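You operate a simulated robot arm through the tools that you are given. There is no shell and no other tool. Be economical: measure what you need, move in short steps, check, and stop when the job is done.

Carry out the task below with a simulated two-armed robot. There is one attempt and no reset: what you move stays moved.

TASK
Pick up the stand gauge with one hand, pass it to the other hand and put it on the wash bench. Set down upright: stand gauge.

It is judged by the outcome, as a careful person would: the job done as asked, and still so three seconds after it is handed in. It fails if anything else is knocked over, pushed out of place, dropped, spilled or broken.

THE ROBOT
Two 7-joint arms with two-finger parallel grippers on one trunk, on a base that drives. Base frame: it is fixed to the floor where the robot stands at the start and does not move with it; the origin is under the middle of the robot, x ahead of it, y to its left, z up. Readings come in cm, degrees, newtons and seconds.
The left shoulder is at the start at [2, 17, 122.8], the right one opposite. With the tool pointing down near the work surface each hand reaches from about 14 to 66 cm from the robot's upright axis, wherever it stands, measured 20 degrees to its own side. Places, roughly: wash bench [-380, 100, 90]. Payload 3.8 kg a hand.
Tool frame (each hand has its own): the origin (TCP) lies between the finger pads and is the grasp point; the fingertips stand 3 cm ahead of it; z points along the fingers, y is the line along which they close. Largest opening 11 cm; finger width 2, thickness 1; the body of the gripper, 4.8 by 11.2 cm, starts 5.5 cm behind the TCP.
Orientation is that of the tool frame in the base frame, as a unit quaternion [x, y, z, w]. With the fingers straight down and closing along the base's y, the tool's x points along the base's -x, its y along +y and its z along -z.

THE INTERFACE
- The arms move only by the tool jog_arm. It takes "left_rows", "right_rows" or both (then of equal length, played together; a hand with none holds still); each is a list of rows, each a list of 3 entries, a list of its own where there are three numbers: the shift along the base's x, y, z in cm, then the turn, a rotation vector about the base's x, y, z in degrees, then the finger opening in cm, from 0 to 11. In form: [[[dx, dy, dz], [rx, ry, rz], hand], ...]. A call has 1 to 10 rows; each row shifts and turns the commanded pose from where the row before left it. Each row takes 0.2 s and may step no farther than 5 cm and 8.6 degrees from the row before; otherwise, or with a gripper value out of range, the whole call is refused. A pose out of reach is approached as far as the arm can. The call stops where the force on the tool passes 40 N (or 10 N more than at its start, if that is more) or the arm is blocked; 0.2 s more then pass. Each finger travels about 7.2 cm/s and halts on what it meets, pressing with about 31 N; the grip force reading is that of the motor and also rises with nothing between the fingers. The clock runs only during rows and for 0.2 s after the last one: add rows that do not move to give the fingers time. The reply holds the time, the measured pose of the TCP, the force on the tool along the base axes, the opening and the grip force, in the units named above and with some noise, with the torque about the TCP (base axes, N m) and any sound that the robot's microphone picked up, and new pictures: "show" is both (left out), scene, wrist or none (wrist: the cameras of the hands that moved).
- Cameras (640 x 400 px; columns grow to the right, rows downward): "scene" is now at [10.74, 0.39, 137.88]; the picture's right is [0.05, -1.00, 0.00], its down [-0.58, -0.03, -0.81] and it looks along [0.81, 0.04, -0.58] (base axes); focal length 259 px, centre (320, 200). "left" rides on the left gripper at [7.2, -1.7, -10.3] in its tool frame; the picture's right is [0.23, 0.97, 0.00], its down [-0.76, 0.18, -0.62] and it looks along [-0.61, 0.14, 0.78] (tool axes); focal length 222 px, centre (320, 200). "right" rides on the right gripper at [7.2, 1.7, -10.3] in its tool frame; the picture's right is [-0.23, 0.97, 0.00], its down [-0.76, -0.18, -0.62] and it looks along [-0.61, -0.14, 0.78] (tool axes); focal length 222 px, centre (320, 200). There is no depth. A picture from a camera that has moved, and an enlarged one, comes with that camera's place and axes in the base frame and with its lens.
- move_column(by): slides the trunk up (or, below 0, down) by that many cm; the arms and the scene camera ride with it, the base frame stays. It gives what a move gives, with no picture.
- base_move(legs): drives the robot by 1 to 6 legs, each [ahead, turn to the left] in cm and degrees, along the robot's own axes; the way and the turn of a leg run together, so that a leg with both is an arc; at most 150 cm and 180 degrees a leg. The arms and the cameras ride along, it lands a little off, and it stops where it bumps. It gives what a move gives, and a new picture of the scene camera.
- aim_head(pan, tilt): turns the head with the scene camera to pan (to the left, within 80 degrees either way) and tilt (down, from -29 to 69), counted from straight ahead of the robot. It gives what a move gives, and a new picture of the scene camera.
- close_up(camera, box): a new picture of the part [left, top, right, bottom] of that camera's present view, enlarged. It takes no simulated time.
- job_done(): hands the job in; it is judged then, once.

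Go step by step. Nothing tells you exact positions but the pictures and the camera data: compare them with the known pose of the tool, close in by small moves and look again before you grip or let go. The budget is 120 turns and 260 pictures, counting those below and the enlarged ones. Unless the task says otherwise, let go and move clear before handing in, and close with one line.

The tools are called after "Emit:" by a JSON object that holds its "name" and its "arguments". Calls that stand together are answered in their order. jog_arm: Moves the arms, as the interface text tells. Its arguments: {"type":"object","properties":{"left_rows":{"type":"array"},"right_rows":{"type":"array"},"show":{"type":"string","enum":["both","scene","wrist","none"]}},"required":[]} The other tools are called the same way: move_column (by) slides the trunk up or down; base_move (legs) drives the base; aim_head (pan, tilt) turns the head that bears the scene camera; close_up (camera, box) takes an enlarged picture of a part of a camera's view; job_done () hands the job in.

At the start:

```text
clock: 0.0
left_eef_pos: [40.27, 12.63, 118.49]
left_tool_rot: [0.0, 1.0, 0.0, 0.0]
left_force: [0.3, -0.5, -0.6]
left_torque: [-0.01, -0.01, -0.01]
left_opening: 10.99
left_gripper_force: 0.0
right_eef_pos: [37.93, -18.42, 113.0]
right_tool_rot: [0.0, 1.0, 0.001, 0.0]
right_force: [-0.1, -0.1, 0.3]
right_torque: [-0.02, 0.01, 0.03]
right_opening: 11.01
right_gripper_force: 0.0
trunk travel left (down, up): [-32.5, 24.5]
robot x, y, heading: [0.03, -0.05, -0.2]
head pan, tilt: [2.8, 35.8]
```

scene: 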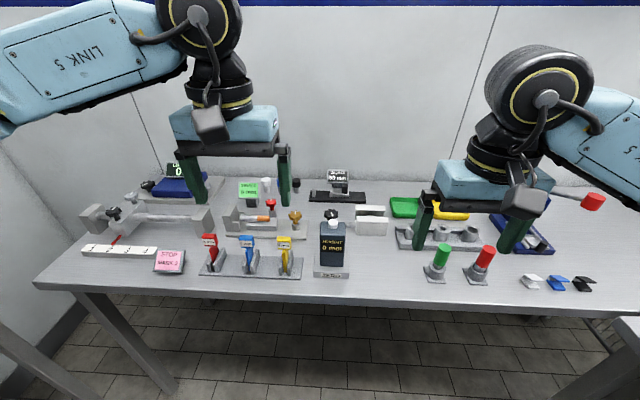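
right: 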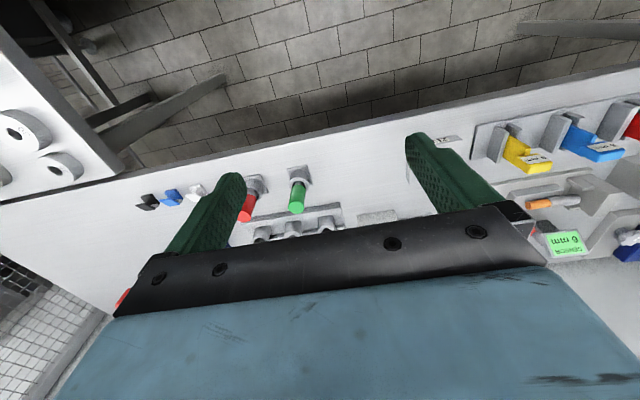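
left: 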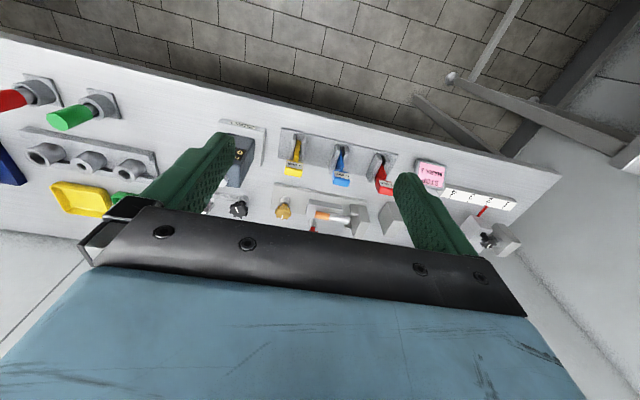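

I see a bench with many instruments; the dark block with a "0 mm" display near the middle may be the stand gauge. I take enlarged views to read labels.

Emit:
{"name": "close_up", "arguments": {"camera": "scene", "box": [280, 170, 400, 290]}}

Emit:
{"name": "close_up", "arguments": {"camera": "scene", "box": [70, 150, 310, 300]}}

```text
3.33 times, centred on (340, 230) of scene
camera zoom: at [10.74, 0.39, 137.88], right [0.05, -1.0, 0.0], down [-0.58, -0.03, -0.81], along [0.81, 0.04, -0.58], focal length 862 px, centre (253, 100)
```

zoom: 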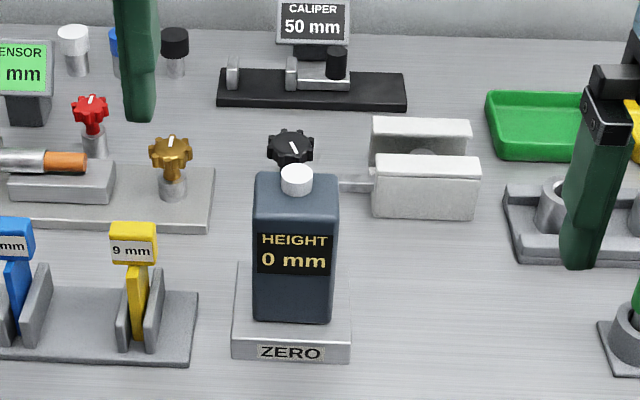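

```text
2.67 times, centred on (190, 225) of scene
camera zoom: at [10.74, 0.39, 137.88], right [0.05, -1.0, 0.0], down [-0.58, -0.03, -0.81], along [0.81, 0.04, -0.58], focal length 690 px, centre (667, 133)
```

zoom: 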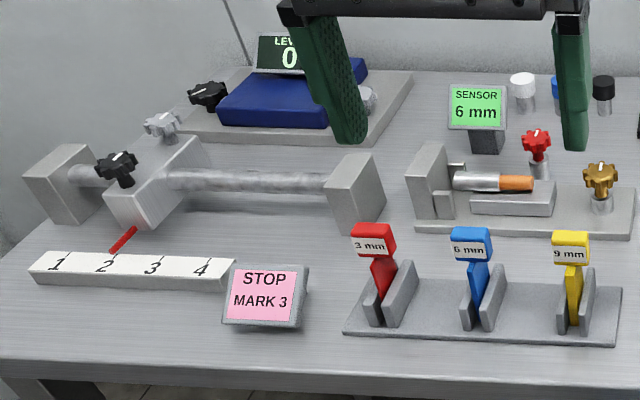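

Emit:
{"name": "close_up", "arguments": {"camera": "left", "box": [180, 100, 340, 200]}}

Emit:
{"name": "close_up", "arguments": {"camera": "scene", "box": [380, 170, 620, 320]}}

Emit:
{"name": "aim_head", "arguments": {"pan": 75, "tilt": 20}}

```text
4.00 times, centred on (260, 150) of left
camera zoom: at [32.82, 11.14, 128.9], right [-0.23, 0.97, 0.0], down [0.76, 0.18, 0.62], along [0.61, 0.14, -0.78], focal length 888 px, centre (560, 400)
```

zoom: 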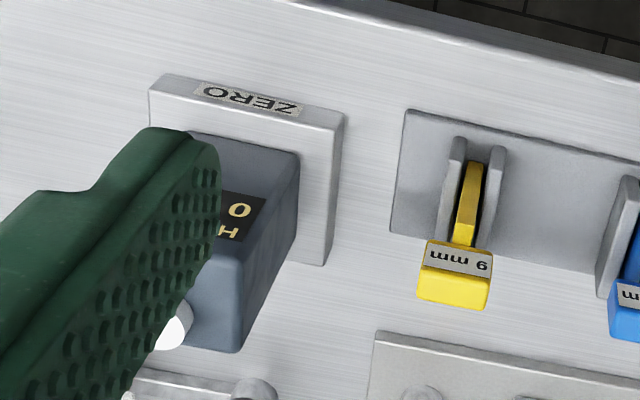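

```text
2.67 times, centred on (500, 245) of scene
camera zoom: at [10.74, 0.39, 137.88], right [0.05, -1.0, 0.0], down [-0.58, -0.03, -0.81], along [0.81, 0.04, -0.58], focal length 690 px, centre (-160, 80)
```

zoom: 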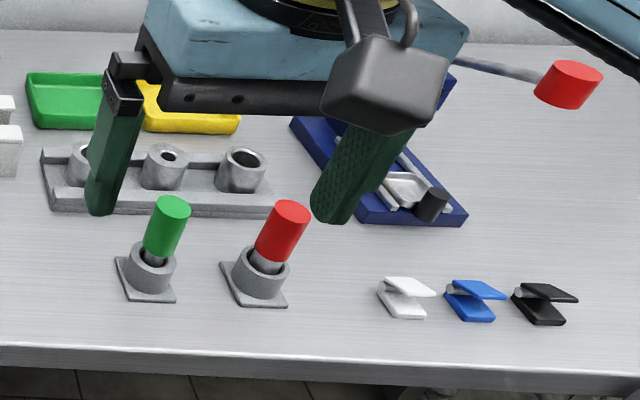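

```text
clock: 1.4
left_eef_pos: [40.2, 12.75, 118.6]
left_tool_rot: [0.0, 1.0, 0.0, 0.0]
left_force: [-0.7, -0.2, 0.7]
left_torque: [0.01, 0.01, 0.0]
left_opening: 11.03
left_gripper_force: 0.1
right_eef_pos: [37.98, -18.28, 113.16]
right_tool_rot: [0.001, 1.0, 0.0, 0.0]
right_force: [-0.2, 0.3, 0.0]
right_torque: [-0.02, 0.01, 0.03]
right_opening: 11.01
right_gripper_force: 0.0
trunk travel left (down, up): [-32.5, 24.5]
robot x, y, heading: [0.18, 0.4, 0.1]
head pan, tilt: [75.0, 20.0]
camera scene: at [4.4, 8.96, 140.38], right [0.97, -0.26, 0.0], down [-0.09, -0.33, -0.94], along [0.24, 0.91, -0.34], focal length 259 px, centre (320, 200)
```

scene: 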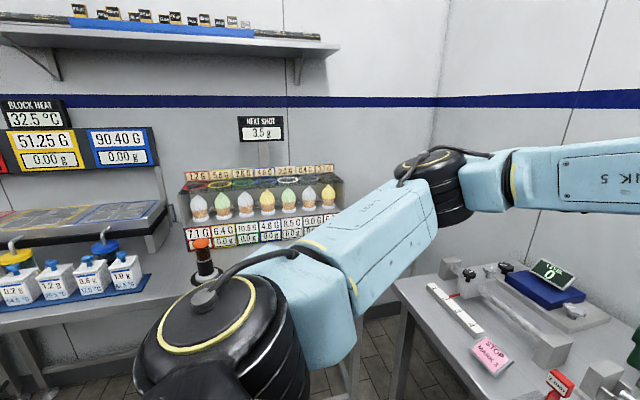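

The stand gauge is the dark "HEIGHT 0 mm" block on the ZERO plate, at about [56, -0.5, 86–98]. I'll pick it with the right hand tilted from the front (leaving the top free for the left hand), so I turn the head back and bring the right hand to a stand-off.

Emit:
{"name": "jog_arm", "arguments": {"right_rows": [[[0, 3, 0], [0, -8.5, 0], 9.5], [[0, 3, 0], [0, -8.5, 0], 9.5], [[0, 3, 0], [0, -8.5, 0], 9.5], [[0, 3, 0], [0, -8.5, 0], 9.5], [[0, 3, -1], [0, -8.5, 0], 9.5], [[0, 2.8, -2], [0, -8.5, 0], 9.5]], "left_rows": [[[-1, 3, 1], [0, 0, 0], 11], [[-1, 3, 1], [0, 0, 0], 11], [[-1, 3, 1], [0, 0, 0], 11], [[-1, 3, 1], [0, 0, 0], 11], [[-1, 2, 0], [0, 0, 0], 11], [[0, 0, 0], [0, 0, 0], 11]], "show": "none"}}

Emit:
{"name": "aim_head", "arguments": {"pan": 0, "tilt": 42}}

Emit:
{"name": "close_up", "arguments": {"camera": "right", "box": [0, 0, 640, 400]}}

```text
clock: 2.8
left_eef_pos: [35.22, 26.62, 122.52]
left_tool_rot: [0.001, 1.0, 0.0, 0.0]
left_force: [-0.8, 0.3, 0.3]
left_torque: [0.02, 0.0, -0.01]
left_opening: 10.99
left_gripper_force: 0.1
right_eef_pos: [37.9, -0.44, 109.98]
right_tool_rot: [0.001, 0.902, 0.0, 0.431]
right_force: [0.3, 0.3, 0.3]
right_torque: [-0.03, 0.02, -0.05]
right_opening: 9.49
right_gripper_force: 0.1
trunk travel left (down, up): [-32.5, 24.5]
robot x, y, heading: [-0.2, 0.25, 0.0]
head pan, tilt: [75.0, 20.0]
```

```text
clock: 4.3
left_eef_pos: [35.19, 26.53, 122.53]
left_tool_rot: [0.001, 1.0, -0.001, 0.0]
left_force: [0.1, -0.9, 0.2]
left_torque: [-0.01, -0.02, -0.03]
left_opening: 10.98
left_gripper_force: 0.0
right_eef_pos: [37.78, -0.41, 109.98]
right_tool_rot: [0.001, 0.903, -0.001, 0.43]
right_force: [0.6, 0.1, -1.1]
right_torque: [-0.02, 0.0, 0.01]
right_opening: 9.52
right_gripper_force: 0.0
trunk travel left (down, up): [-32.5, 24.5]
robot x, y, heading: [-0.24, -0.03, 0.0]
head pan, tilt: [0.0, 42.0]
camera scene: at [10.34, -0.03, 136.95], right [0.0, -1.0, 0.0], down [-0.67, 0.0, -0.74], along [0.74, 0.0, -0.67], focal length 259 px, centre (320, 200)
```

scene: 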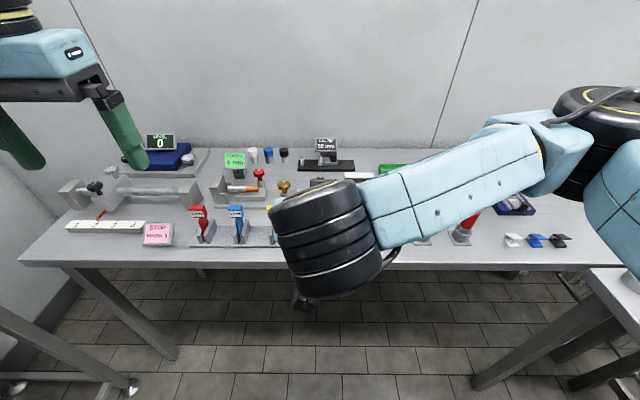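

```text
1.00 times, centred on (320, 200) of right (not enlarged: the box is as wide or as high as the picture)
camera zoom: at [25.3, 1.28, 110.84], right [0.14, 0.97, 0.18], down [0.0, -0.18, 0.98], along [0.99, -0.14, -0.02], focal length 222 px, centre (320, 200)
```

zoom: 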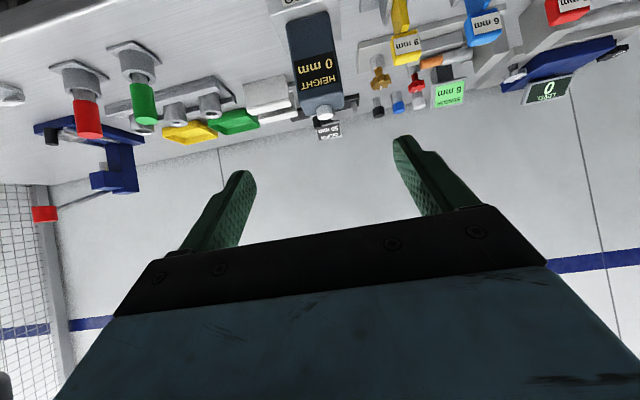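

Emit:
{"name": "close_up", "arguments": {"camera": "right", "box": [240, 0, 400, 100]}}

```text
4.00 times, centred on (320, 50) of right
camera zoom: at [25.3, 1.28, 110.84], right [0.14, 0.97, 0.18], down [0.0, -0.18, 0.98], along [0.99, -0.14, -0.02], focal length 888 px, centre (320, 800)
```

zoom: 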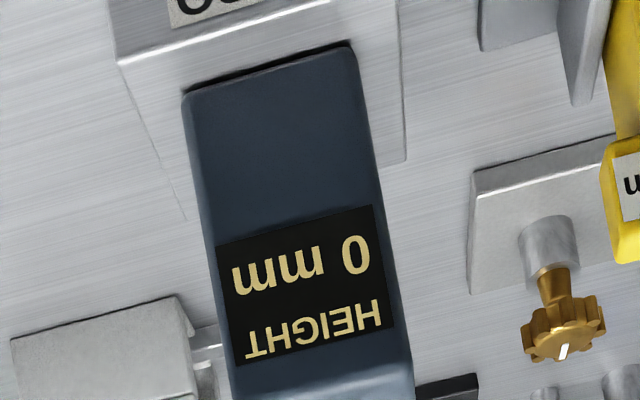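

The gauge's front face is at x≈54.5, y from -3 to 2.7, standing at z≈86, top ≈97.5. I move to the stand-off in front of it.

Emit:
{"name": "jog_arm", "arguments": {"right_rows": [[[2.4, 0.1, -3], [0, 0, 0], 9.5], [[2.4, 0.1, -3], [0, 0, 0], 9.5], [[2.3, 0, -3], [0, 0, 0], 9.5], [[2.3, 0, -3], [0, 0, 0], 9.5]]}}

```text
clock: 5.3
left_eef_pos: [35.22, 26.54, 122.53]
left_tool_rot: [0.0, 1.0, 0.001, 0.0]
left_force: [0.2, -0.4, 0.1]
left_torque: [0.03, 0.03, 0.01]
left_opening: 11.0
left_gripper_force: 0.1
right_eef_pos: [47.34, -0.19, 97.66]
right_tool_rot: [-0.001, 0.902, 0.001, 0.431]
right_force: [0.0, 0.6, 0.2]
right_torque: [-0.01, -0.03, 0.02]
right_opening: 9.51
right_gripper_force: 0.1
trunk travel left (down, up): [-32.5, 24.5]
robot x, y, heading: [0.07, 0.1, 0.2]
head pan, tilt: [0.0, 42.0]
camera scene: at [10.38, -0.03, 136.94], right [0.0, -1.0, 0.0], down [-0.67, 0.0, -0.74], along [0.74, 0.0, -0.67], focal length 259 px, centre (320, 200)
camera right: at [34.83, 1.49, 98.56], right [0.14, 0.97, 0.18], down [-0.01, -0.18, 0.98], along [0.99, -0.14, -0.02], focal length 222 px, centre (320, 200)
```

scene: 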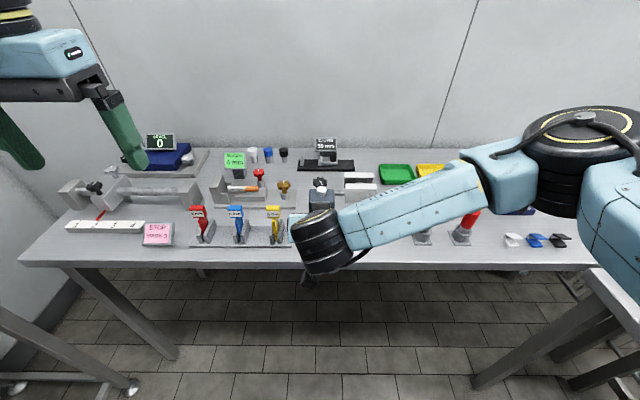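
right: 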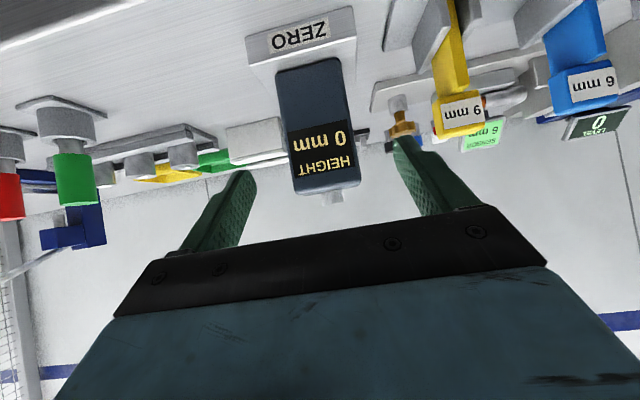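

The gauge sits between the fingers' lines. I advance along the tool axis, checking midway.

Emit:
{"name": "jog_arm", "arguments": {"right_rows": [[[2.1, 0, -1.7], [0, 0, 0], 9.5], [[2.1, 0, -1.7], [0, 0, 0], 9.5], [[1.5, 0, -1.2], [0, 0, 0], 9.5]]}}

```text
clock: 6.1
left_eef_pos: [35.15, 26.55, 122.6]
left_tool_rot: [-0.001, 1.0, 0.0, 0.001]
left_force: [-0.5, -1.1, -0.9]
left_torque: [0.0, -0.03, 0.01]
left_opening: 10.98
left_gripper_force: 0.0
right_eef_pos: [53.21, -0.22, 93.25]
right_tool_rot: [0.0, 0.903, 0.0, 0.43]
right_force: [0.5, 0.5, 0.8]
right_torque: [0.03, -0.02, -0.02]
right_opening: 9.51
right_gripper_force: 0.1
trunk travel left (down, up): [-32.5, 24.5]
robot x, y, heading: [-0.34, 0.33, -0.1]
head pan, tilt: [0.0, 42.0]
camera scene: at [10.37, -0.04, 136.95], right [0.0, -1.0, 0.0], down [-0.67, 0.0, -0.74], along [0.74, 0.0, -0.67], focal length 259 px, centre (320, 200)
camera right: at [40.64, 1.51, 94.06], right [0.14, 0.97, 0.18], down [-0.01, -0.18, 0.98], along [0.99, -0.14, -0.02], focal length 222 px, centre (320, 200)
```

scene: 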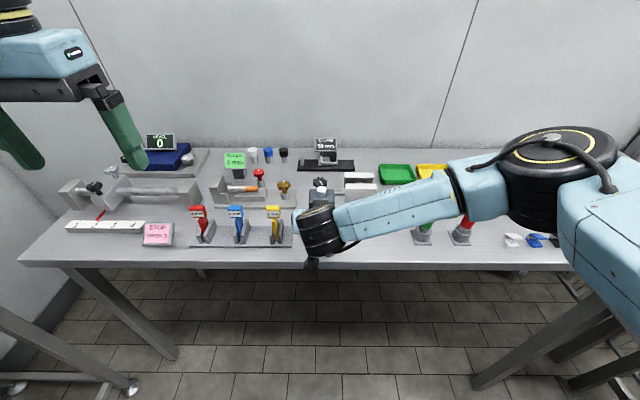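
right: 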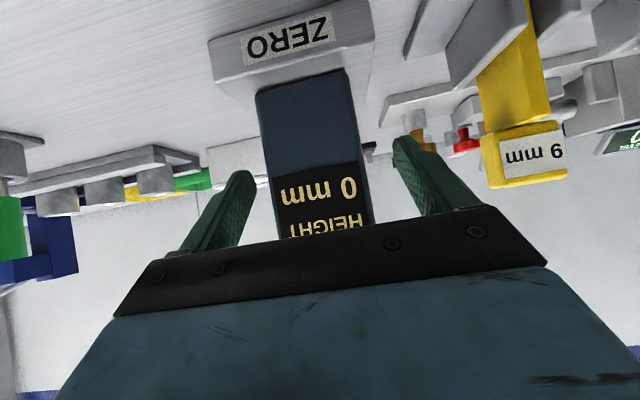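

Clearances are fine on both sides. Final advance, then close.

Emit:
{"name": "jog_arm", "arguments": {"right_rows": [[[1.2, 0, -1.0], [0, 0, 0], 9.5], [[1.2, 0, -1.0], [0, 0, 0], 9.5]], "show": "wrist"}}

```text
clock: 6.7
left_eef_pos: [35.18, 26.51, 122.65]
left_tool_rot: [0.0, 1.0, 0.0, -0.001]
left_force: [-1.0, 0.1, -0.5]
left_torque: [0.0, 0.0, 0.04]
left_opening: 11.01
left_gripper_force: 0.1
right_eef_pos: [55.41, -0.15, 91.17]
right_tool_rot: [0.001, 0.902, 0.0, 0.431]
right_force: [-0.5, 0.0, 0.7]
right_torque: [0.01, -0.01, -0.02]
right_opening: 9.51
right_gripper_force: 0.1
trunk travel left (down, up): [-32.5, 24.5]
robot x, y, heading: [0.26, 0.26, -0.1]
head pan, tilt: [0.0, 42.0]
camera right: at [42.97, 1.46, 92.16], right [0.14, 0.97, 0.18], down [-0.01, -0.18, 0.98], along [0.99, -0.14, -0.02], focal length 222 px, centre (320, 200)
```

right: 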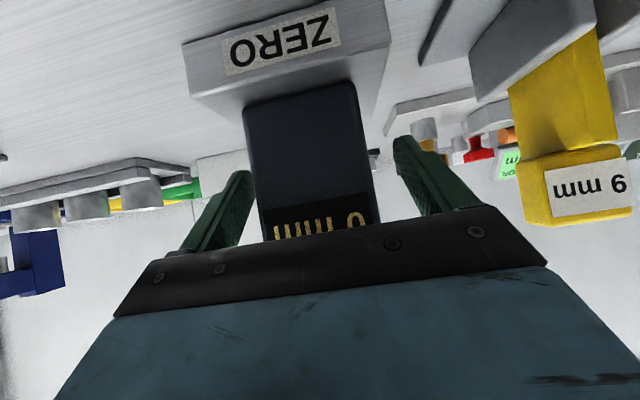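

Emit:
{"name": "jog_arm", "arguments": {"right_rows": [[[0.2, 0, -0.7], [0, 0, 0], 9.5], [[0, 0, 0], [0, 0, 0], 7], [[0, 0, 0], [0, 0, 0], 3], [[0, 0, 0], [0, 0, 0], 0], [[0, 0, 0], [0, 0, 0], 0], [[0, 0, 0], [0, 0, 0], 0]]}}

```text
clock: 8.1
left_eef_pos: [35.06, 26.48, 122.46]
left_tool_rot: [0.0, 1.0, 0.0, 0.0]
left_force: [-0.4, 0.1, -0.2]
left_torque: [0.0, 0.03, -0.05]
left_opening: 10.99
left_gripper_force: 0.1
right_eef_pos: [55.76, -0.43, 90.72]
right_tool_rot: [0.001, 0.902, -0.001, 0.431]
right_force: [1.0, -0.9, 4.0]
right_torque: [0.14, -0.12, -0.06]
right_opening: 5.98
right_gripper_force: 30.9
trunk travel left (down, up): [-32.5, 24.5]
robot x, y, heading: [0.11, 0.18, 0.3]
head pan, tilt: [0.0, 42.0]
camera scene: at [10.31, -0.04, 136.95], right [0.0, -1.0, 0.0], down [-0.67, 0.0, -0.74], along [0.74, 0.0, -0.67], focal length 259 px, centre (320, 200)
camera right: at [43.2, 1.47, 91.55], right [0.14, 0.97, 0.18], down [-0.01, -0.18, 0.98], along [0.99, -0.14, -0.02], focal length 222 px, centre (320, 200)
```

scene: 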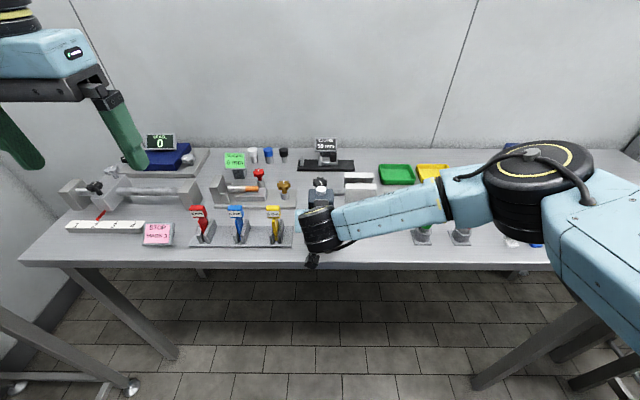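
right: 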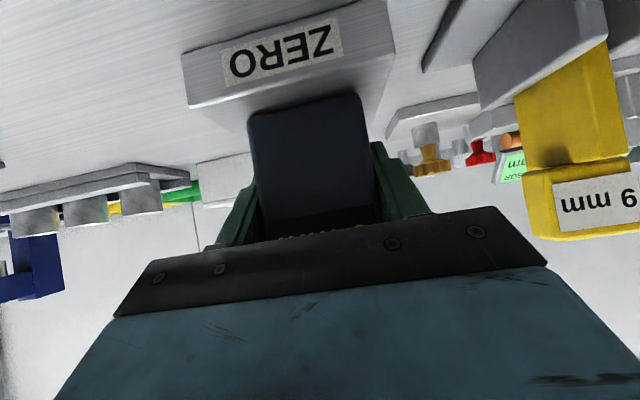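

Gripped, opening 5.98 cm at 31 N. I lift it straight up a little to check that the plate stays.

Emit:
{"name": "jog_arm", "arguments": {"right_rows": [[[0, 0, 1], [0, 0, 0], 0], [[0, 0, 2], [0, 0, 0], 0], [[0, 0, 2], [0, 0, 0], 0]]}}

```text
clock: 8.9
left_eef_pos: [35.15, 26.56, 122.54]
left_tool_rot: [-0.001, 1.0, 0.0, 0.0]
left_force: [0.1, 1.1, 0.9]
left_torque: [0.01, 0.04, -0.01]
left_opening: 11.0
left_gripper_force: 0.2
right_eef_pos: [55.64, -0.18, 95.78]
right_tool_rot: [0.0, 0.903, -0.001, 0.43]
right_force: [-0.3, -0.6, -1.4]
right_torque: [0.01, -0.03, 0.01]
right_opening: 5.98
right_gripper_force: 31.2
trunk travel left (down, up): [-32.5, 24.5]
robot x, y, heading: [-0.11, -0.05, 0.0]
head pan, tilt: [0.0, 42.0]
camera scene: at [10.34, -0.03, 136.95], right [0.0, -1.0, 0.0], down [-0.67, 0.0, -0.74], along [0.74, 0.0, -0.67], focal length 259 px, centre (320, 200)
camera right: at [43.04, 1.38, 96.54], right [0.14, 0.97, 0.18], down [0.0, -0.18, 0.98], along [0.99, -0.14, -0.02], focal length 222 px, centre (320, 200)
```

scene: 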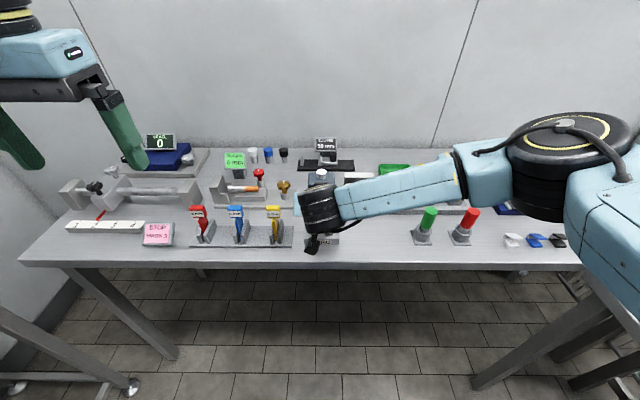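
right: 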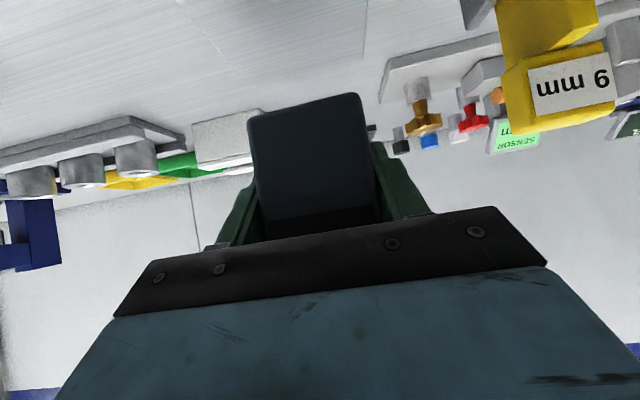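

The gauge is up and the plate stayed behind. I raise it, bring it back, and yaw the right hand so it comes from the right, leaving room for the left hand from above.

Emit:
{"name": "jog_arm", "arguments": {"right_rows": [[[0, 0, 4], [0, 0, 0], 0], [[0, 0, 4], [0, 0, 0], 0], [[-2, 0, 3], [0, 0, 0], 0], [[-3, 0, 2], [0, 0, 0], 0], [[-3, 0, 1], [0, 0, 0], 0], [[-3, 0, 0], [0, 0, 8.5], 0], [[-1, 0, 0], [0, 0, 8.5], 0], [[0, 0, 0], [0, 0, 8.5], 0], [[0, 0, 0], [0, 0, 8.5], 0], [[0, 0, 0], [0, 0, 8.5], 0]], "show": "scene"}}

```text
clock: 11.1
left_eef_pos: [35.2, 26.47, 122.6]
left_tool_rot: [0.0, 1.0, 0.001, 0.0]
left_force: [-0.2, -0.5, 0.1]
left_torque: [0.02, -0.03, 0.0]
left_opening: 11.0
left_gripper_force: 0.1
right_eef_pos: [43.74, -0.37, 109.66]
right_tool_rot: [-0.326, 0.841, 0.156, 0.403]
right_force: [-0.1, 0.0, -2.9]
right_torque: [-0.01, 0.03, 0.0]
right_opening: 5.96
right_gripper_force: 30.6
trunk travel left (down, up): [-32.5, 24.5]
robot x, y, heading: [0.2, 0.16, -0.2]
head pan, tilt: [0.0, 42.0]
camera scene: at [10.36, -0.08, 136.95], right [0.0, -1.0, 0.0], down [-0.67, 0.0, -0.74], along [0.74, 0.0, -0.67], focal length 259 px, centre (320, 200)
```

scene: 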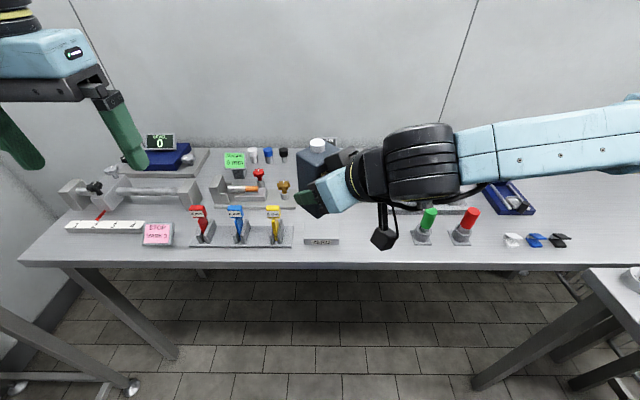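

Emit:
{"name": "jog_arm", "arguments": {"right_rows": [[[0, 0, 0], [0, 0, 8.5], 0], [[0, 0, 0], [0, 0, 8.5], 0], [[0, 0, 0], [0, 0, 8.5], 0], [[0, 0, 0], [0, 0, 8.5], 0], [[0, 0, 0], [0, 0, 8.5], 0], [[0, 0, 0], [0, 0, 5], 0], [[0, 0, 0], [0, 0, 0], 0], [[0, 0, 0], [0, 0, 0], 0], [[0, 0, 0], [0, 0, 0], 0], [[0, 0, 0], [0, 0, 0], 0]], "left_rows": [[[1, 0, 1], [0, 0, -8.5], 9], [[1, 0, 1], [0, 0, -8.5], 9], [[1, 0, 1], [0, 0, -8.5], 9], [[1, 0, 1], [0, 0, -8.5], 9], [[1, 0, 1], [0, 0, -8.5], 9], [[1, 0, 0], [0, 0, -8.5], 9], [[1, 0, 0], [0, 0, -8.5], 9], [[1, 0, 0], [0, 0, -8.5], 9], [[0, 0, 0], [0, 0, -8.5], 9], [[0, 0, 0], [0, 0, -8.5], 9]]}}

```text
clock: 13.3
left_eef_pos: [30.0, 15.28, 123.5]
left_tool_rot: [0.675, 0.738, 0.001, 0.001]
left_force: [-0.4, -0.3, -0.3]
left_torque: [-0.02, 0.01, -0.02]
left_opening: 9.0
left_gripper_force: 0.0
left hand out of reach, approached as far as the arm can: row 6, 7, 8, 9, 10
right_eef_pos: [43.78, -0.47, 109.71]
right_tool_rot: [-0.523, 0.736, 0.249, 0.351]
right_force: [0.0, 0.9, -2.2]
right_torque: [0.0, 0.01, 0.0]
right_opening: 5.97
right_gripper_force: 31.1
right hand out of reach, approached as far as the arm can: row 4, 5, 6
trunk travel left (down, up): [-32.5, 24.5]
robot x, y, heading: [0.16, -0.11, -0.1]
head pan, tilt: [0.0, 42.0]
camera scene: at [10.35, -0.09, 136.95], right [0.0, -1.0, 0.0], down [-0.67, 0.0, -0.74], along [0.74, 0.0, -0.67], focal length 259 px, centre (320, 200)
camera right: at [38.07, -11.72, 110.59], right [-0.87, 0.46, 0.18], down [0.17, -0.06, 0.98], along [0.46, 0.89, -0.02], focal length 222 px, centre (320, 200)
camera left: at [27.44, 22.39, 133.78], right [0.95, 0.31, 0.0], down [0.24, -0.74, 0.62], along [0.2, -0.59, -0.78], focal length 222 px, centre (320, 200)
```

scene: 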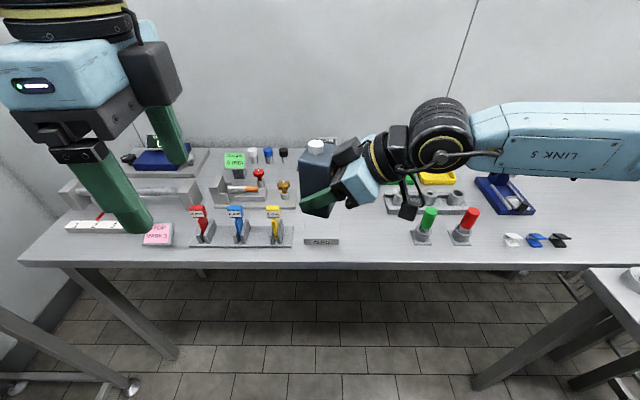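
right: 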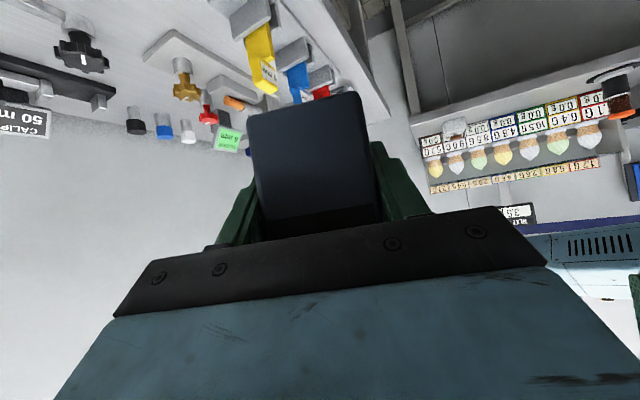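
left: 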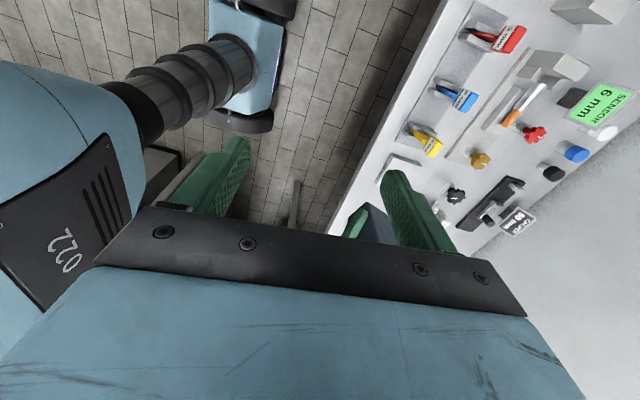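

The gauge is held level at yaw ≈71°. The left hand doesn't reach the −90° yaw well, so I turn it back the other way (+71°), leaning away from the right hand.

Emit:
{"name": "jog_arm", "arguments": {"left_rows": [[[0, 1, 0], [0, 0, 8.5], 9], [[0, 1, 0], [0, 0, 8.5], 9], [[0, 1, 0], [0, 0, 8.5], 9], [[0, 1, 0], [0, 0, 8.5], 9], [[0, 1, 0], [0, 0, 8.5], 9], [[0, 1, 0], [0, 0, 8.5], 9], [[0, 1, 0], [0, 0, 8.5], 9], [[0, 1, 0], [0, 0, 8.5], 9], [[0, 1, 0], [0, 0, 8.5], 9], [[0, 1, 0], [0, 0, 8.5], 9]], "show": "none"}}

Emit:
{"name": "jog_arm", "arguments": {"left_rows": [[[1, 0, 0], [0, 0, 8.5], 9], [[1, 0, 0], [0, 0, 8.5], 9], [[1, 0, 0], [0, 0, 8.5], 9], [[1, 0, 0], [0, 0, 8.5], 9], [[0, 0, 0], [0, 0, 8.5], 9], [[0, 0, 0], [0, 0, 8.5], 9], [[0, 0, 0], [0, 0, 8.5], 9], [[0, 0, 0], [0, 0, 8.5], 9]]}}

```text
clock: 15.5
left_eef_pos: [29.84, 25.23, 123.39]
left_tool_rot: [-0.001, 1.0, -0.001, -0.001]
left_force: [0.4, 0.1, 0.6]
left_torque: [0.01, 0.0, 0.0]
left_opening: 8.99
left_gripper_force: 0.0
right_eef_pos: [43.63, -0.25, 109.75]
right_tool_rot: [-0.523, 0.736, 0.249, 0.351]
right_force: [0.4, -0.3, -1.2]
right_torque: [0.0, -0.01, -0.02]
right_opening: 6.0
right_gripper_force: 31.0
trunk travel left (down, up): [-32.5, 24.5]
robot x, y, heading: [0.17, -0.07, -0.3]
head pan, tilt: [0.0, 42.0]
```

```text
clock: 17.3
left_eef_pos: [33.91, 25.19, 123.49]
left_tool_rot: [-0.56, 0.828, 0.0, 0.0]
left_force: [0.3, 0.2, 0.2]
left_torque: [0.02, 0.0, 0.01]
left_opening: 9.02
left_gripper_force: 0.0
right_eef_pos: [43.68, -0.45, 109.72]
right_tool_rot: [-0.522, 0.736, 0.249, 0.351]
right_force: [0.1, 0.3, -3.0]
right_torque: [0.01, -0.04, 0.02]
right_opening: 5.99
right_gripper_force: 31.0
trunk travel left (down, up): [-32.5, 24.5]
robot x, y, heading: [-0.32, -0.2, -0.1]
head pan, tilt: [0.0, 42.0]
camera scene: at [10.36, -0.03, 136.95], right [0.0, -1.0, 0.0], down [-0.67, 0.0, -0.74], along [0.74, 0.0, -0.67], focal length 259 px, centre (320, 200)
camera left: at [32.62, 18.01, 133.74], right [-0.99, 0.15, 0.0], down [0.12, 0.77, 0.62], along [0.09, 0.62, -0.78], focal length 222 px, centre (320, 200)
```

scene: 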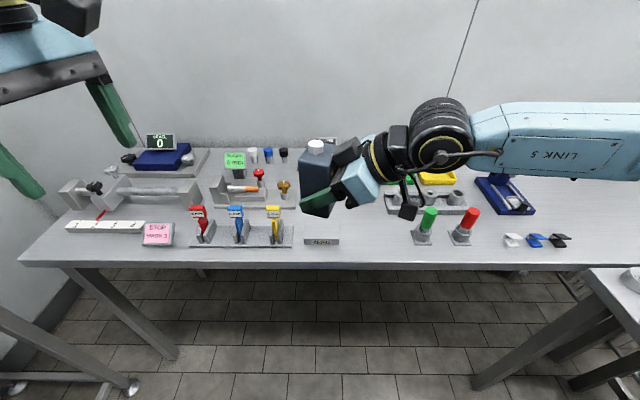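
left: 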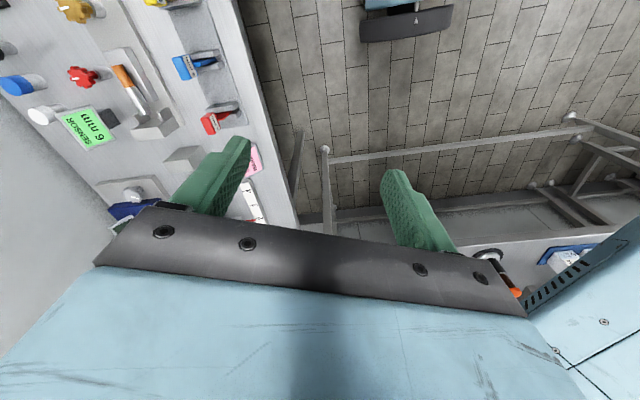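

Left hand reached yaw 68°. Now I lean it 25° and bring the right hand with the gauge a bit closer and lower.

Emit:
{"name": "jog_arm", "arguments": {"left_rows": [[[0, 0, 0], [0, 0, 3], 9], [[1, -1, 0], [-8.04, 2.77, 0], 9], [[1, -2, 0], [-8.04, 2.77, 0], 9], [[1, -2, 0], [-8.04, 2.77, 0], 9]], "right_rows": [[[-1, 0, -1], [0, 0, 0], 0], [[-1.5, 0, -1], [0, 0, 0], 0], [[-1.5, 0, -1], [0, 0, 0], 0], [[-1, 0, 0], [0, 0, 0], 0]]}}

```text
clock: 18.3
left_eef_pos: [37.03, 20.18, 123.68]
left_tool_rot: [-0.566, 0.794, -0.129, -0.181]
left_force: [0.2, 0.8, 0.5]
left_torque: [-0.01, 0.0, -0.02]
left_opening: 8.97
left_gripper_force: 0.1
right_eef_pos: [38.71, -0.37, 106.65]
right_tool_rot: [-0.523, 0.736, 0.25, 0.35]
right_force: [-0.1, 0.6, -1.7]
right_torque: [0.0, 0.01, 0.01]
right_opening: 5.97
right_gripper_force: 30.5
trunk travel left (down, up): [-32.5, 24.5]
robot x, y, heading: [0.01, 0.16, 0.3]
head pan, tilt: [0.0, 42.0]
camera scene: at [10.4, -0.02, 136.94], right [0.0, -1.0, 0.0], down [-0.67, 0.0, -0.74], along [0.74, 0.0, -0.67], focal length 259 px, centre (320, 200)
camera right: at [33.12, -11.67, 107.46], right [-0.87, 0.46, 0.18], down [0.17, -0.06, 0.98], along [0.46, 0.89, -0.02], focal length 222 px, centre (320, 200)
camera left: at [37.84, 17.76, 135.94], right [-0.99, 0.12, 0.1], down [0.14, 0.96, 0.23], along [-0.07, 0.24, -0.97], focal length 222 px, centre (320, 200)
```

scene: 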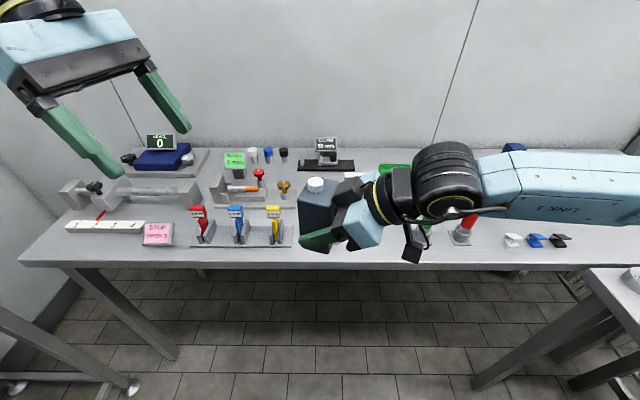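
right: 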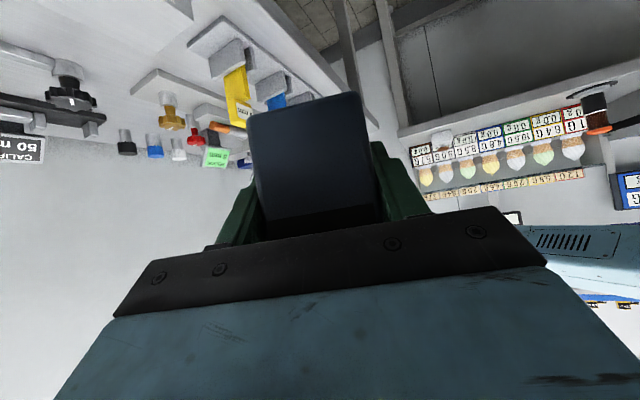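
left: 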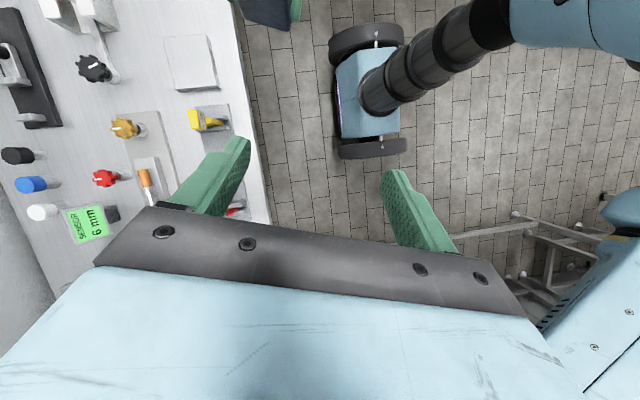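

Emit:
{"name": "jog_arm", "arguments": {"left_rows": [[[1, -3.5, 0], [0, 0, 0], 9], [[1, -3.5, 0], [0, 0, 0], 9], [[1, -3.5, 0], [0, 0, 0], 9], [[0.7, -3.3, 0], [0, 0, 0], 9]]}}

```text
clock: 19.3
left_eef_pos: [40.75, 6.32, 123.31]
left_tool_rot: [-0.567, 0.794, -0.128, -0.18]
left_force: [-0.4, 0.2, -0.1]
left_torque: [0.03, 0.01, -0.02]
left_opening: 9.01
left_gripper_force: 0.0
right_eef_pos: [38.73, -0.48, 106.66]
right_tool_rot: [-0.522, 0.736, 0.249, 0.351]
right_force: [0.1, -1.1, -1.1]
right_torque: [-0.01, -0.01, -0.02]
right_opening: 5.99
right_gripper_force: 31.5
trunk travel left (down, up): [-32.5, 24.5]
robot x, y, heading: [-0.07, -0.01, 0.1]
head pan, tilt: [0.0, 42.0]
camera scene: at [10.36, -0.12, 136.95], right [0.0, -1.0, 0.0], down [-0.67, 0.0, -0.74], along [0.74, 0.0, -0.67], focal length 259 px, centre (320, 200)
camera left: at [41.47, 3.98, 135.67], right [-0.99, 0.12, 0.1], down [0.14, 0.96, 0.23], along [-0.07, 0.25, -0.97], focal length 222 px, centre (320, 200)
```

scene: 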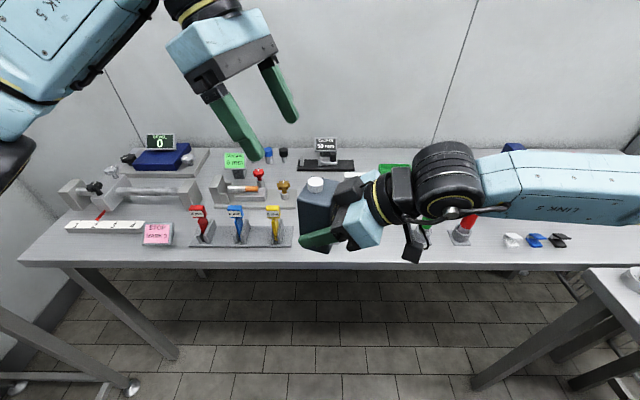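
left: 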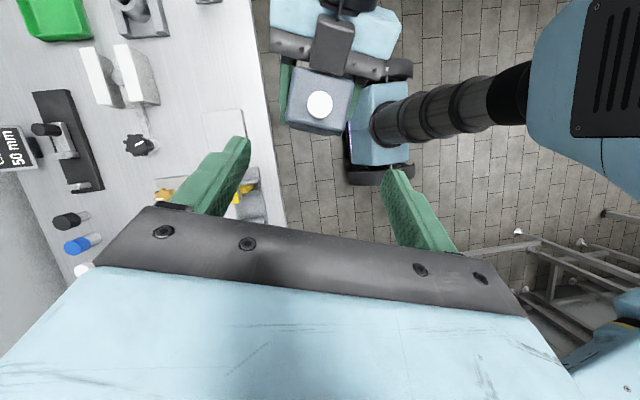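

The left hand looks down at the gauge cap, well aligned (cap about [39, 0.9, 115]). I advance partway and look.

Emit:
{"name": "jog_arm", "arguments": {"left_rows": [[[-0.5, -1.9, -3.5], [0, 0, 0], 9], [[-0.5, -1.6, -3.5], [0, 0, 0], 9]]}}

```text
clock: 19.9
left_eef_pos: [39.58, 2.8, 116.49]
left_tool_rot: [-0.566, 0.794, -0.128, -0.179]
left_force: [-0.1, 0.8, 0.2]
left_torque: [0.02, -0.01, 0.02]
left_opening: 9.02
left_gripper_force: 0.1
right_eef_pos: [38.79, -0.35, 106.74]
right_tool_rot: [-0.524, 0.735, 0.25, 0.351]
right_force: [-0.2, 1.0, -1.7]
right_torque: [0.02, -0.01, 0.0]
right_opening: 5.97
right_gripper_force: 30.9
trunk travel left (down, up): [-32.5, 24.5]
robot x, y, heading: [0.16, -0.34, 0.1]
head pan, tilt: [0.0, 42.0]
camera scene: at [10.36, -0.02, 136.95], right [0.0, -1.0, 0.0], down [-0.67, 0.0, -0.74], along [0.74, 0.0, -0.67], focal length 259 px, centre (320, 200)
camera left: at [40.25, 0.51, 128.92], right [-0.99, 0.12, 0.1], down [0.14, 0.96, 0.23], along [-0.07, 0.25, -0.97], focal length 222 px, centre (320, 200)
```

scene: 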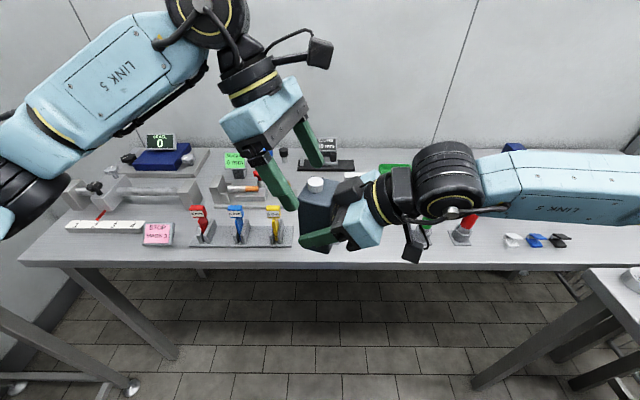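
left: 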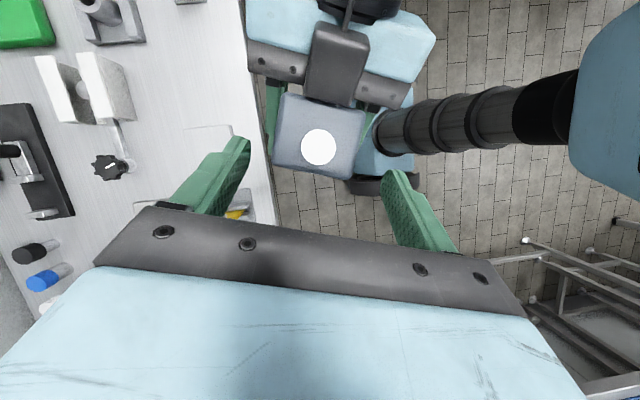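

Emit:
{"name": "jog_arm", "arguments": {"left_rows": [[[-0.25, -0.9, -2.4], [0, 0, 0], 9], [[-0.2, -0.8, -2.2], [0, 0, 0], 9]]}}

```text
clock: 20.5
left_eef_pos: [39.15, 1.15, 111.67]
left_tool_rot: [-0.567, 0.794, -0.128, -0.18]
left_force: [-0.1, -0.3, 0.7]
left_torque: [0.02, 0.02, 0.02]
left_opening: 9.0
left_gripper_force: 0.0
right_eef_pos: [38.84, -0.4, 106.69]
right_tool_rot: [-0.523, 0.736, 0.25, 0.351]
right_force: [-0.5, -0.3, -1.8]
right_torque: [-0.05, 0.01, 0.01]
right_opening: 6.0
right_gripper_force: 30.9
trunk travel left (down, up): [-32.5, 24.5]
robot x, y, heading: [-0.3, 0.05, 0.0]
head pan, tilt: [0.0, 42.0]
camera scene: at [10.36, -0.03, 136.95], right [0.0, -1.0, 0.0], down [-0.67, 0.0, -0.74], along [0.74, 0.0, -0.67], focal length 259 px, centre (320, 200)
camera left: at [39.89, -1.23, 124.12], right [-0.99, 0.12, 0.1], down [0.14, 0.96, 0.23], along [-0.07, 0.25, -0.97], focal length 222 px, centre (320, 200)
```

scene: 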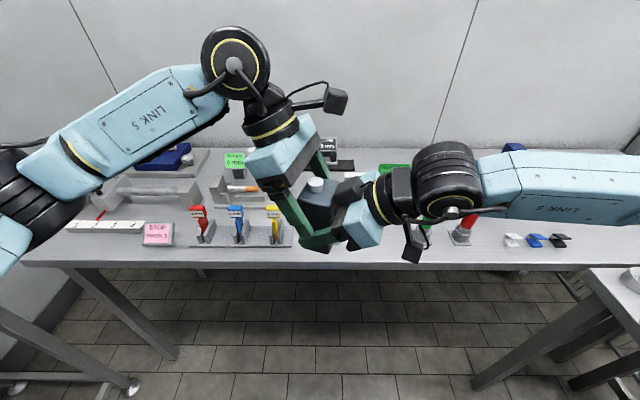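
left: 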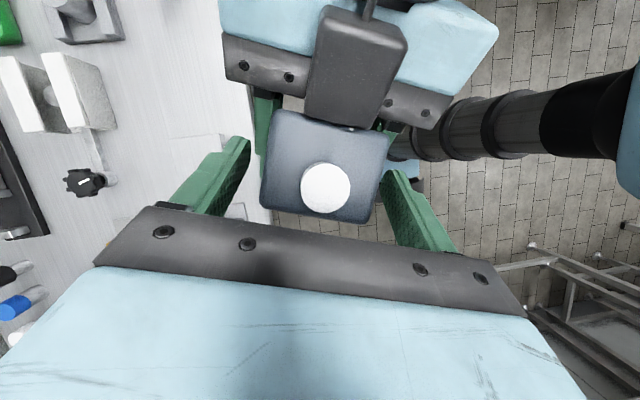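

Emit:
{"name": "close_up", "arguments": {"camera": "scene", "box": [230, 130, 410, 270]}}

```text
2.86 times, centred on (320, 200) of scene
camera zoom: at [10.36, -0.03, 136.95], right [0.0, -1.0, 0.0], down [-0.67, 0.0, -0.74], along [0.74, 0.0, -0.67], focal length 739 px, centre (320, 200)
```

zoom: 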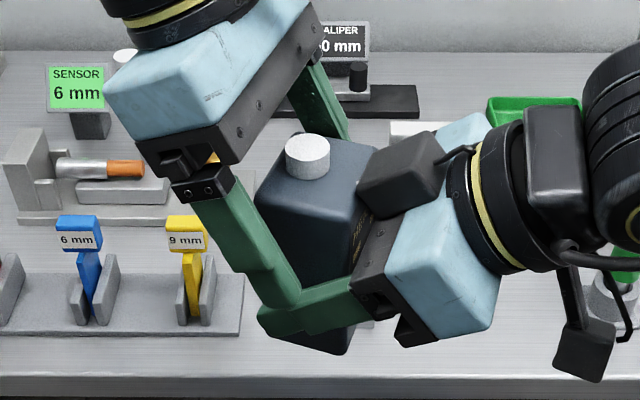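

The left fingertip comes close to the right finger in height, so I raise the left hand 1 cm before closing.

Emit:
{"name": "jog_arm", "arguments": {"left_rows": [[[-0.1, -0.1, 1.0], [0, 0, 0], 9], [[0, 0, 0], [0, 0, 0], 7]], "show": "none"}}

Emit:
{"name": "close_up", "arguments": {"camera": "scene", "box": [250, 160, 380, 260]}}

Emit:
{"name": "close_up", "arguments": {"camera": "left", "box": [160, 60, 480, 260]}}

```text
clock: 21.1
left_eef_pos: [38.93, 1.1, 112.79]
left_tool_rot: [-0.566, 0.794, -0.129, -0.18]
left_force: [0.2, -0.4, -0.4]
left_torque: [-0.01, -0.01, 0.01]
left_opening: 7.03
left_gripper_force: 0.0
right_eef_pos: [38.63, -0.47, 106.59]
right_tool_rot: [-0.523, 0.736, 0.249, 0.351]
right_force: [-0.2, 0.1, -3.4]
right_torque: [-0.03, -0.01, 0.01]
right_opening: 5.99
right_gripper_force: 31.2
trunk travel left (down, up): [-32.5, 24.5]
robot x, y, heading: [-0.09, 0.07, 0.0]
head pan, tilt: [0.0, 42.0]
```

```text
4.00 times, centred on (315, 210) of scene
camera zoom: at [10.36, -0.02, 136.95], right [0.0, -1.0, 0.0], down [-0.67, 0.0, -0.74], along [0.74, 0.0, -0.67], focal length 1034 px, centre (340, 160)
```

zoom: 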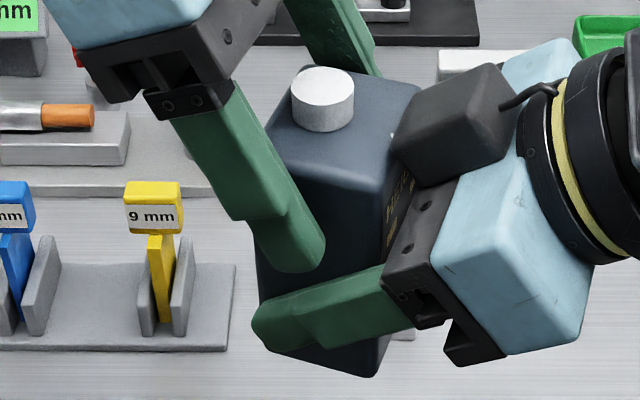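

```text
2.00 times, centred on (320, 160) of left
camera zoom: at [39.8, -1.3, 125.22], right [-0.99, 0.12, 0.1], down [0.14, 0.96, 0.23], along [-0.07, 0.25, -0.97], focal length 444 px, centre (320, 280)
```

zoom: 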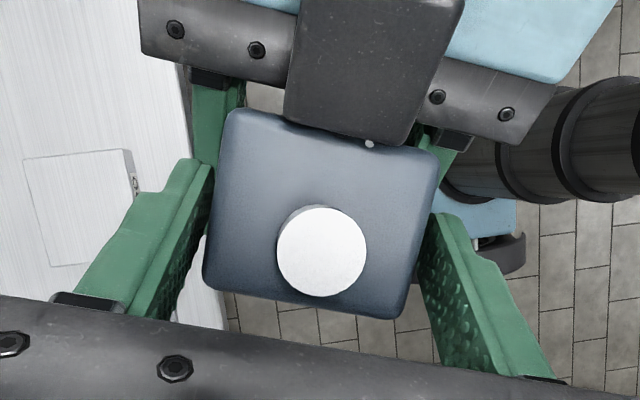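

Both fingers are clear of the right hand and on both sides of the body. I close the left hand.

Emit:
{"name": "jog_arm", "arguments": {"left_rows": [[[0, 0, 0], [0, 0, 0], 6], [[0, 0, 0], [0, 0, 0], 3], [[0, 0, 0], [0, 0, 0], 0], [[0, 0, 0], [0, 0, 0], 0], [[0, 0, 0], [0, 0, 0], 0]], "show": "wrist"}}

```text
clock: 22.3
left_eef_pos: [39.09, 1.15, 112.85]
left_tool_rot: [-0.567, 0.794, -0.129, -0.18]
left_force: [17.5, -5.2, 0.4]
left_torque: [0.1, -0.29, 0.03]
left_opening: 5.99
left_gripper_force: 31.4
right_eef_pos: [38.56, -0.27, 106.64]
right_tool_rot: [-0.523, 0.735, 0.25, 0.35]
right_force: [-17.7, 4.1, -0.3]
right_torque: [-0.42, -0.81, 0.21]
right_opening: 5.95
right_gripper_force: 31.0
trunk travel left (down, up): [-32.5, 24.5]
robot x, y, heading: [-0.36, 0.21, 0.1]
head pan, tilt: [0.0, 42.0]
camera left: at [39.85, -1.29, 125.23], right [-0.99, 0.12, 0.1], down [0.14, 0.96, 0.23], along [-0.06, 0.24, -0.97], focal length 222 px, centre (320, 200)
```

left: 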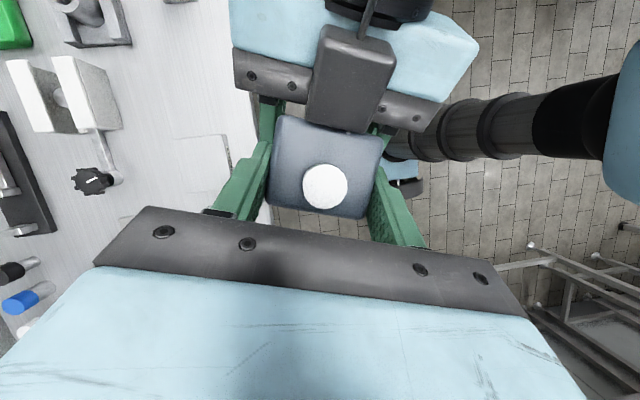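

Gripped by both. I relieve the sideways load slightly, then open the right hand.

Emit:
{"name": "jog_arm", "arguments": {"left_rows": [[[0.15, -0.04, 0], [0, 0, 0], 0], [[0, 0, 0], [0, 0, 0], 0]], "show": "none"}}

Emit:
{"name": "jog_arm", "arguments": {"right_rows": [[[0, 0, 0], [0, 0, 0], 7], [[0, 0, 0], [0, 0, 0], 8], [[0, 0, 0], [0, 0, 0], 9], [[0, 0, 0], [0, 0, 0], 9]]}}

```text
clock: 22.9
left_eef_pos: [39.26, 1.01, 112.8]
left_tool_rot: [-0.566, 0.794, -0.129, -0.179]
left_force: [13.6, -8.5, -0.6]
left_torque: [-0.08, -0.65, -0.06]
left_opening: 5.97
left_gripper_force: 30.9
right_eef_pos: [38.71, -0.34, 106.63]
right_tool_rot: [-0.522, 0.736, 0.25, 0.351]
right_force: [-14.3, 8.9, 0.0]
right_torque: [-0.47, -0.18, 0.29]
right_opening: 5.99
right_gripper_force: 31.4
trunk travel left (down, up): [-32.5, 24.5]
robot x, y, heading: [0.19, -0.34, 0.1]
head pan, tilt: [0.0, 42.0]
```

```text
clock: 23.9
left_eef_pos: [39.09, 1.25, 112.76]
left_tool_rot: [-0.567, 0.794, -0.128, -0.18]
left_force: [0.5, -0.1, -0.1]
left_torque: [0.02, -0.02, 0.01]
left_opening: 6.0
left_gripper_force: 30.2
right_eef_pos: [38.77, -0.32, 106.63]
right_tool_rot: [-0.523, 0.736, 0.249, 0.35]
right_force: [-0.2, 0.1, 0.9]
right_torque: [0.03, -0.02, 0.02]
right_opening: 8.99
right_gripper_force: 0.1
trunk travel left (down, up): [-32.5, 24.5]
robot x, y, heading: [0.17, 0.1, -0.0]
head pan, tilt: [0.0, 42.0]
camera scene: at [10.36, -0.03, 136.95], right [0.0, -1.0, 0.0], down [-0.67, 0.0, -0.74], along [0.74, 0.0, -0.67], focal length 259 px, centre (320, 200)
camera right: at [33.11, -11.68, 107.49], right [-0.87, 0.46, 0.18], down [0.17, -0.06, 0.98], along [0.46, 0.89, -0.02], focal length 222 px, centre (320, 200)
```

scene: 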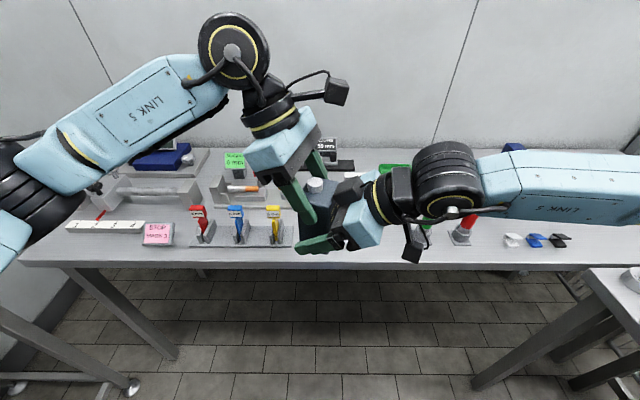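
right: 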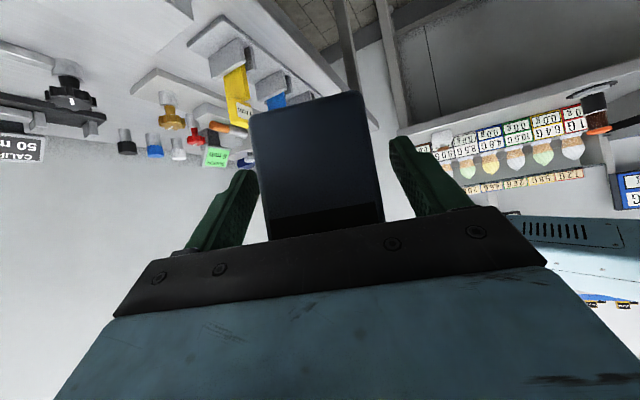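

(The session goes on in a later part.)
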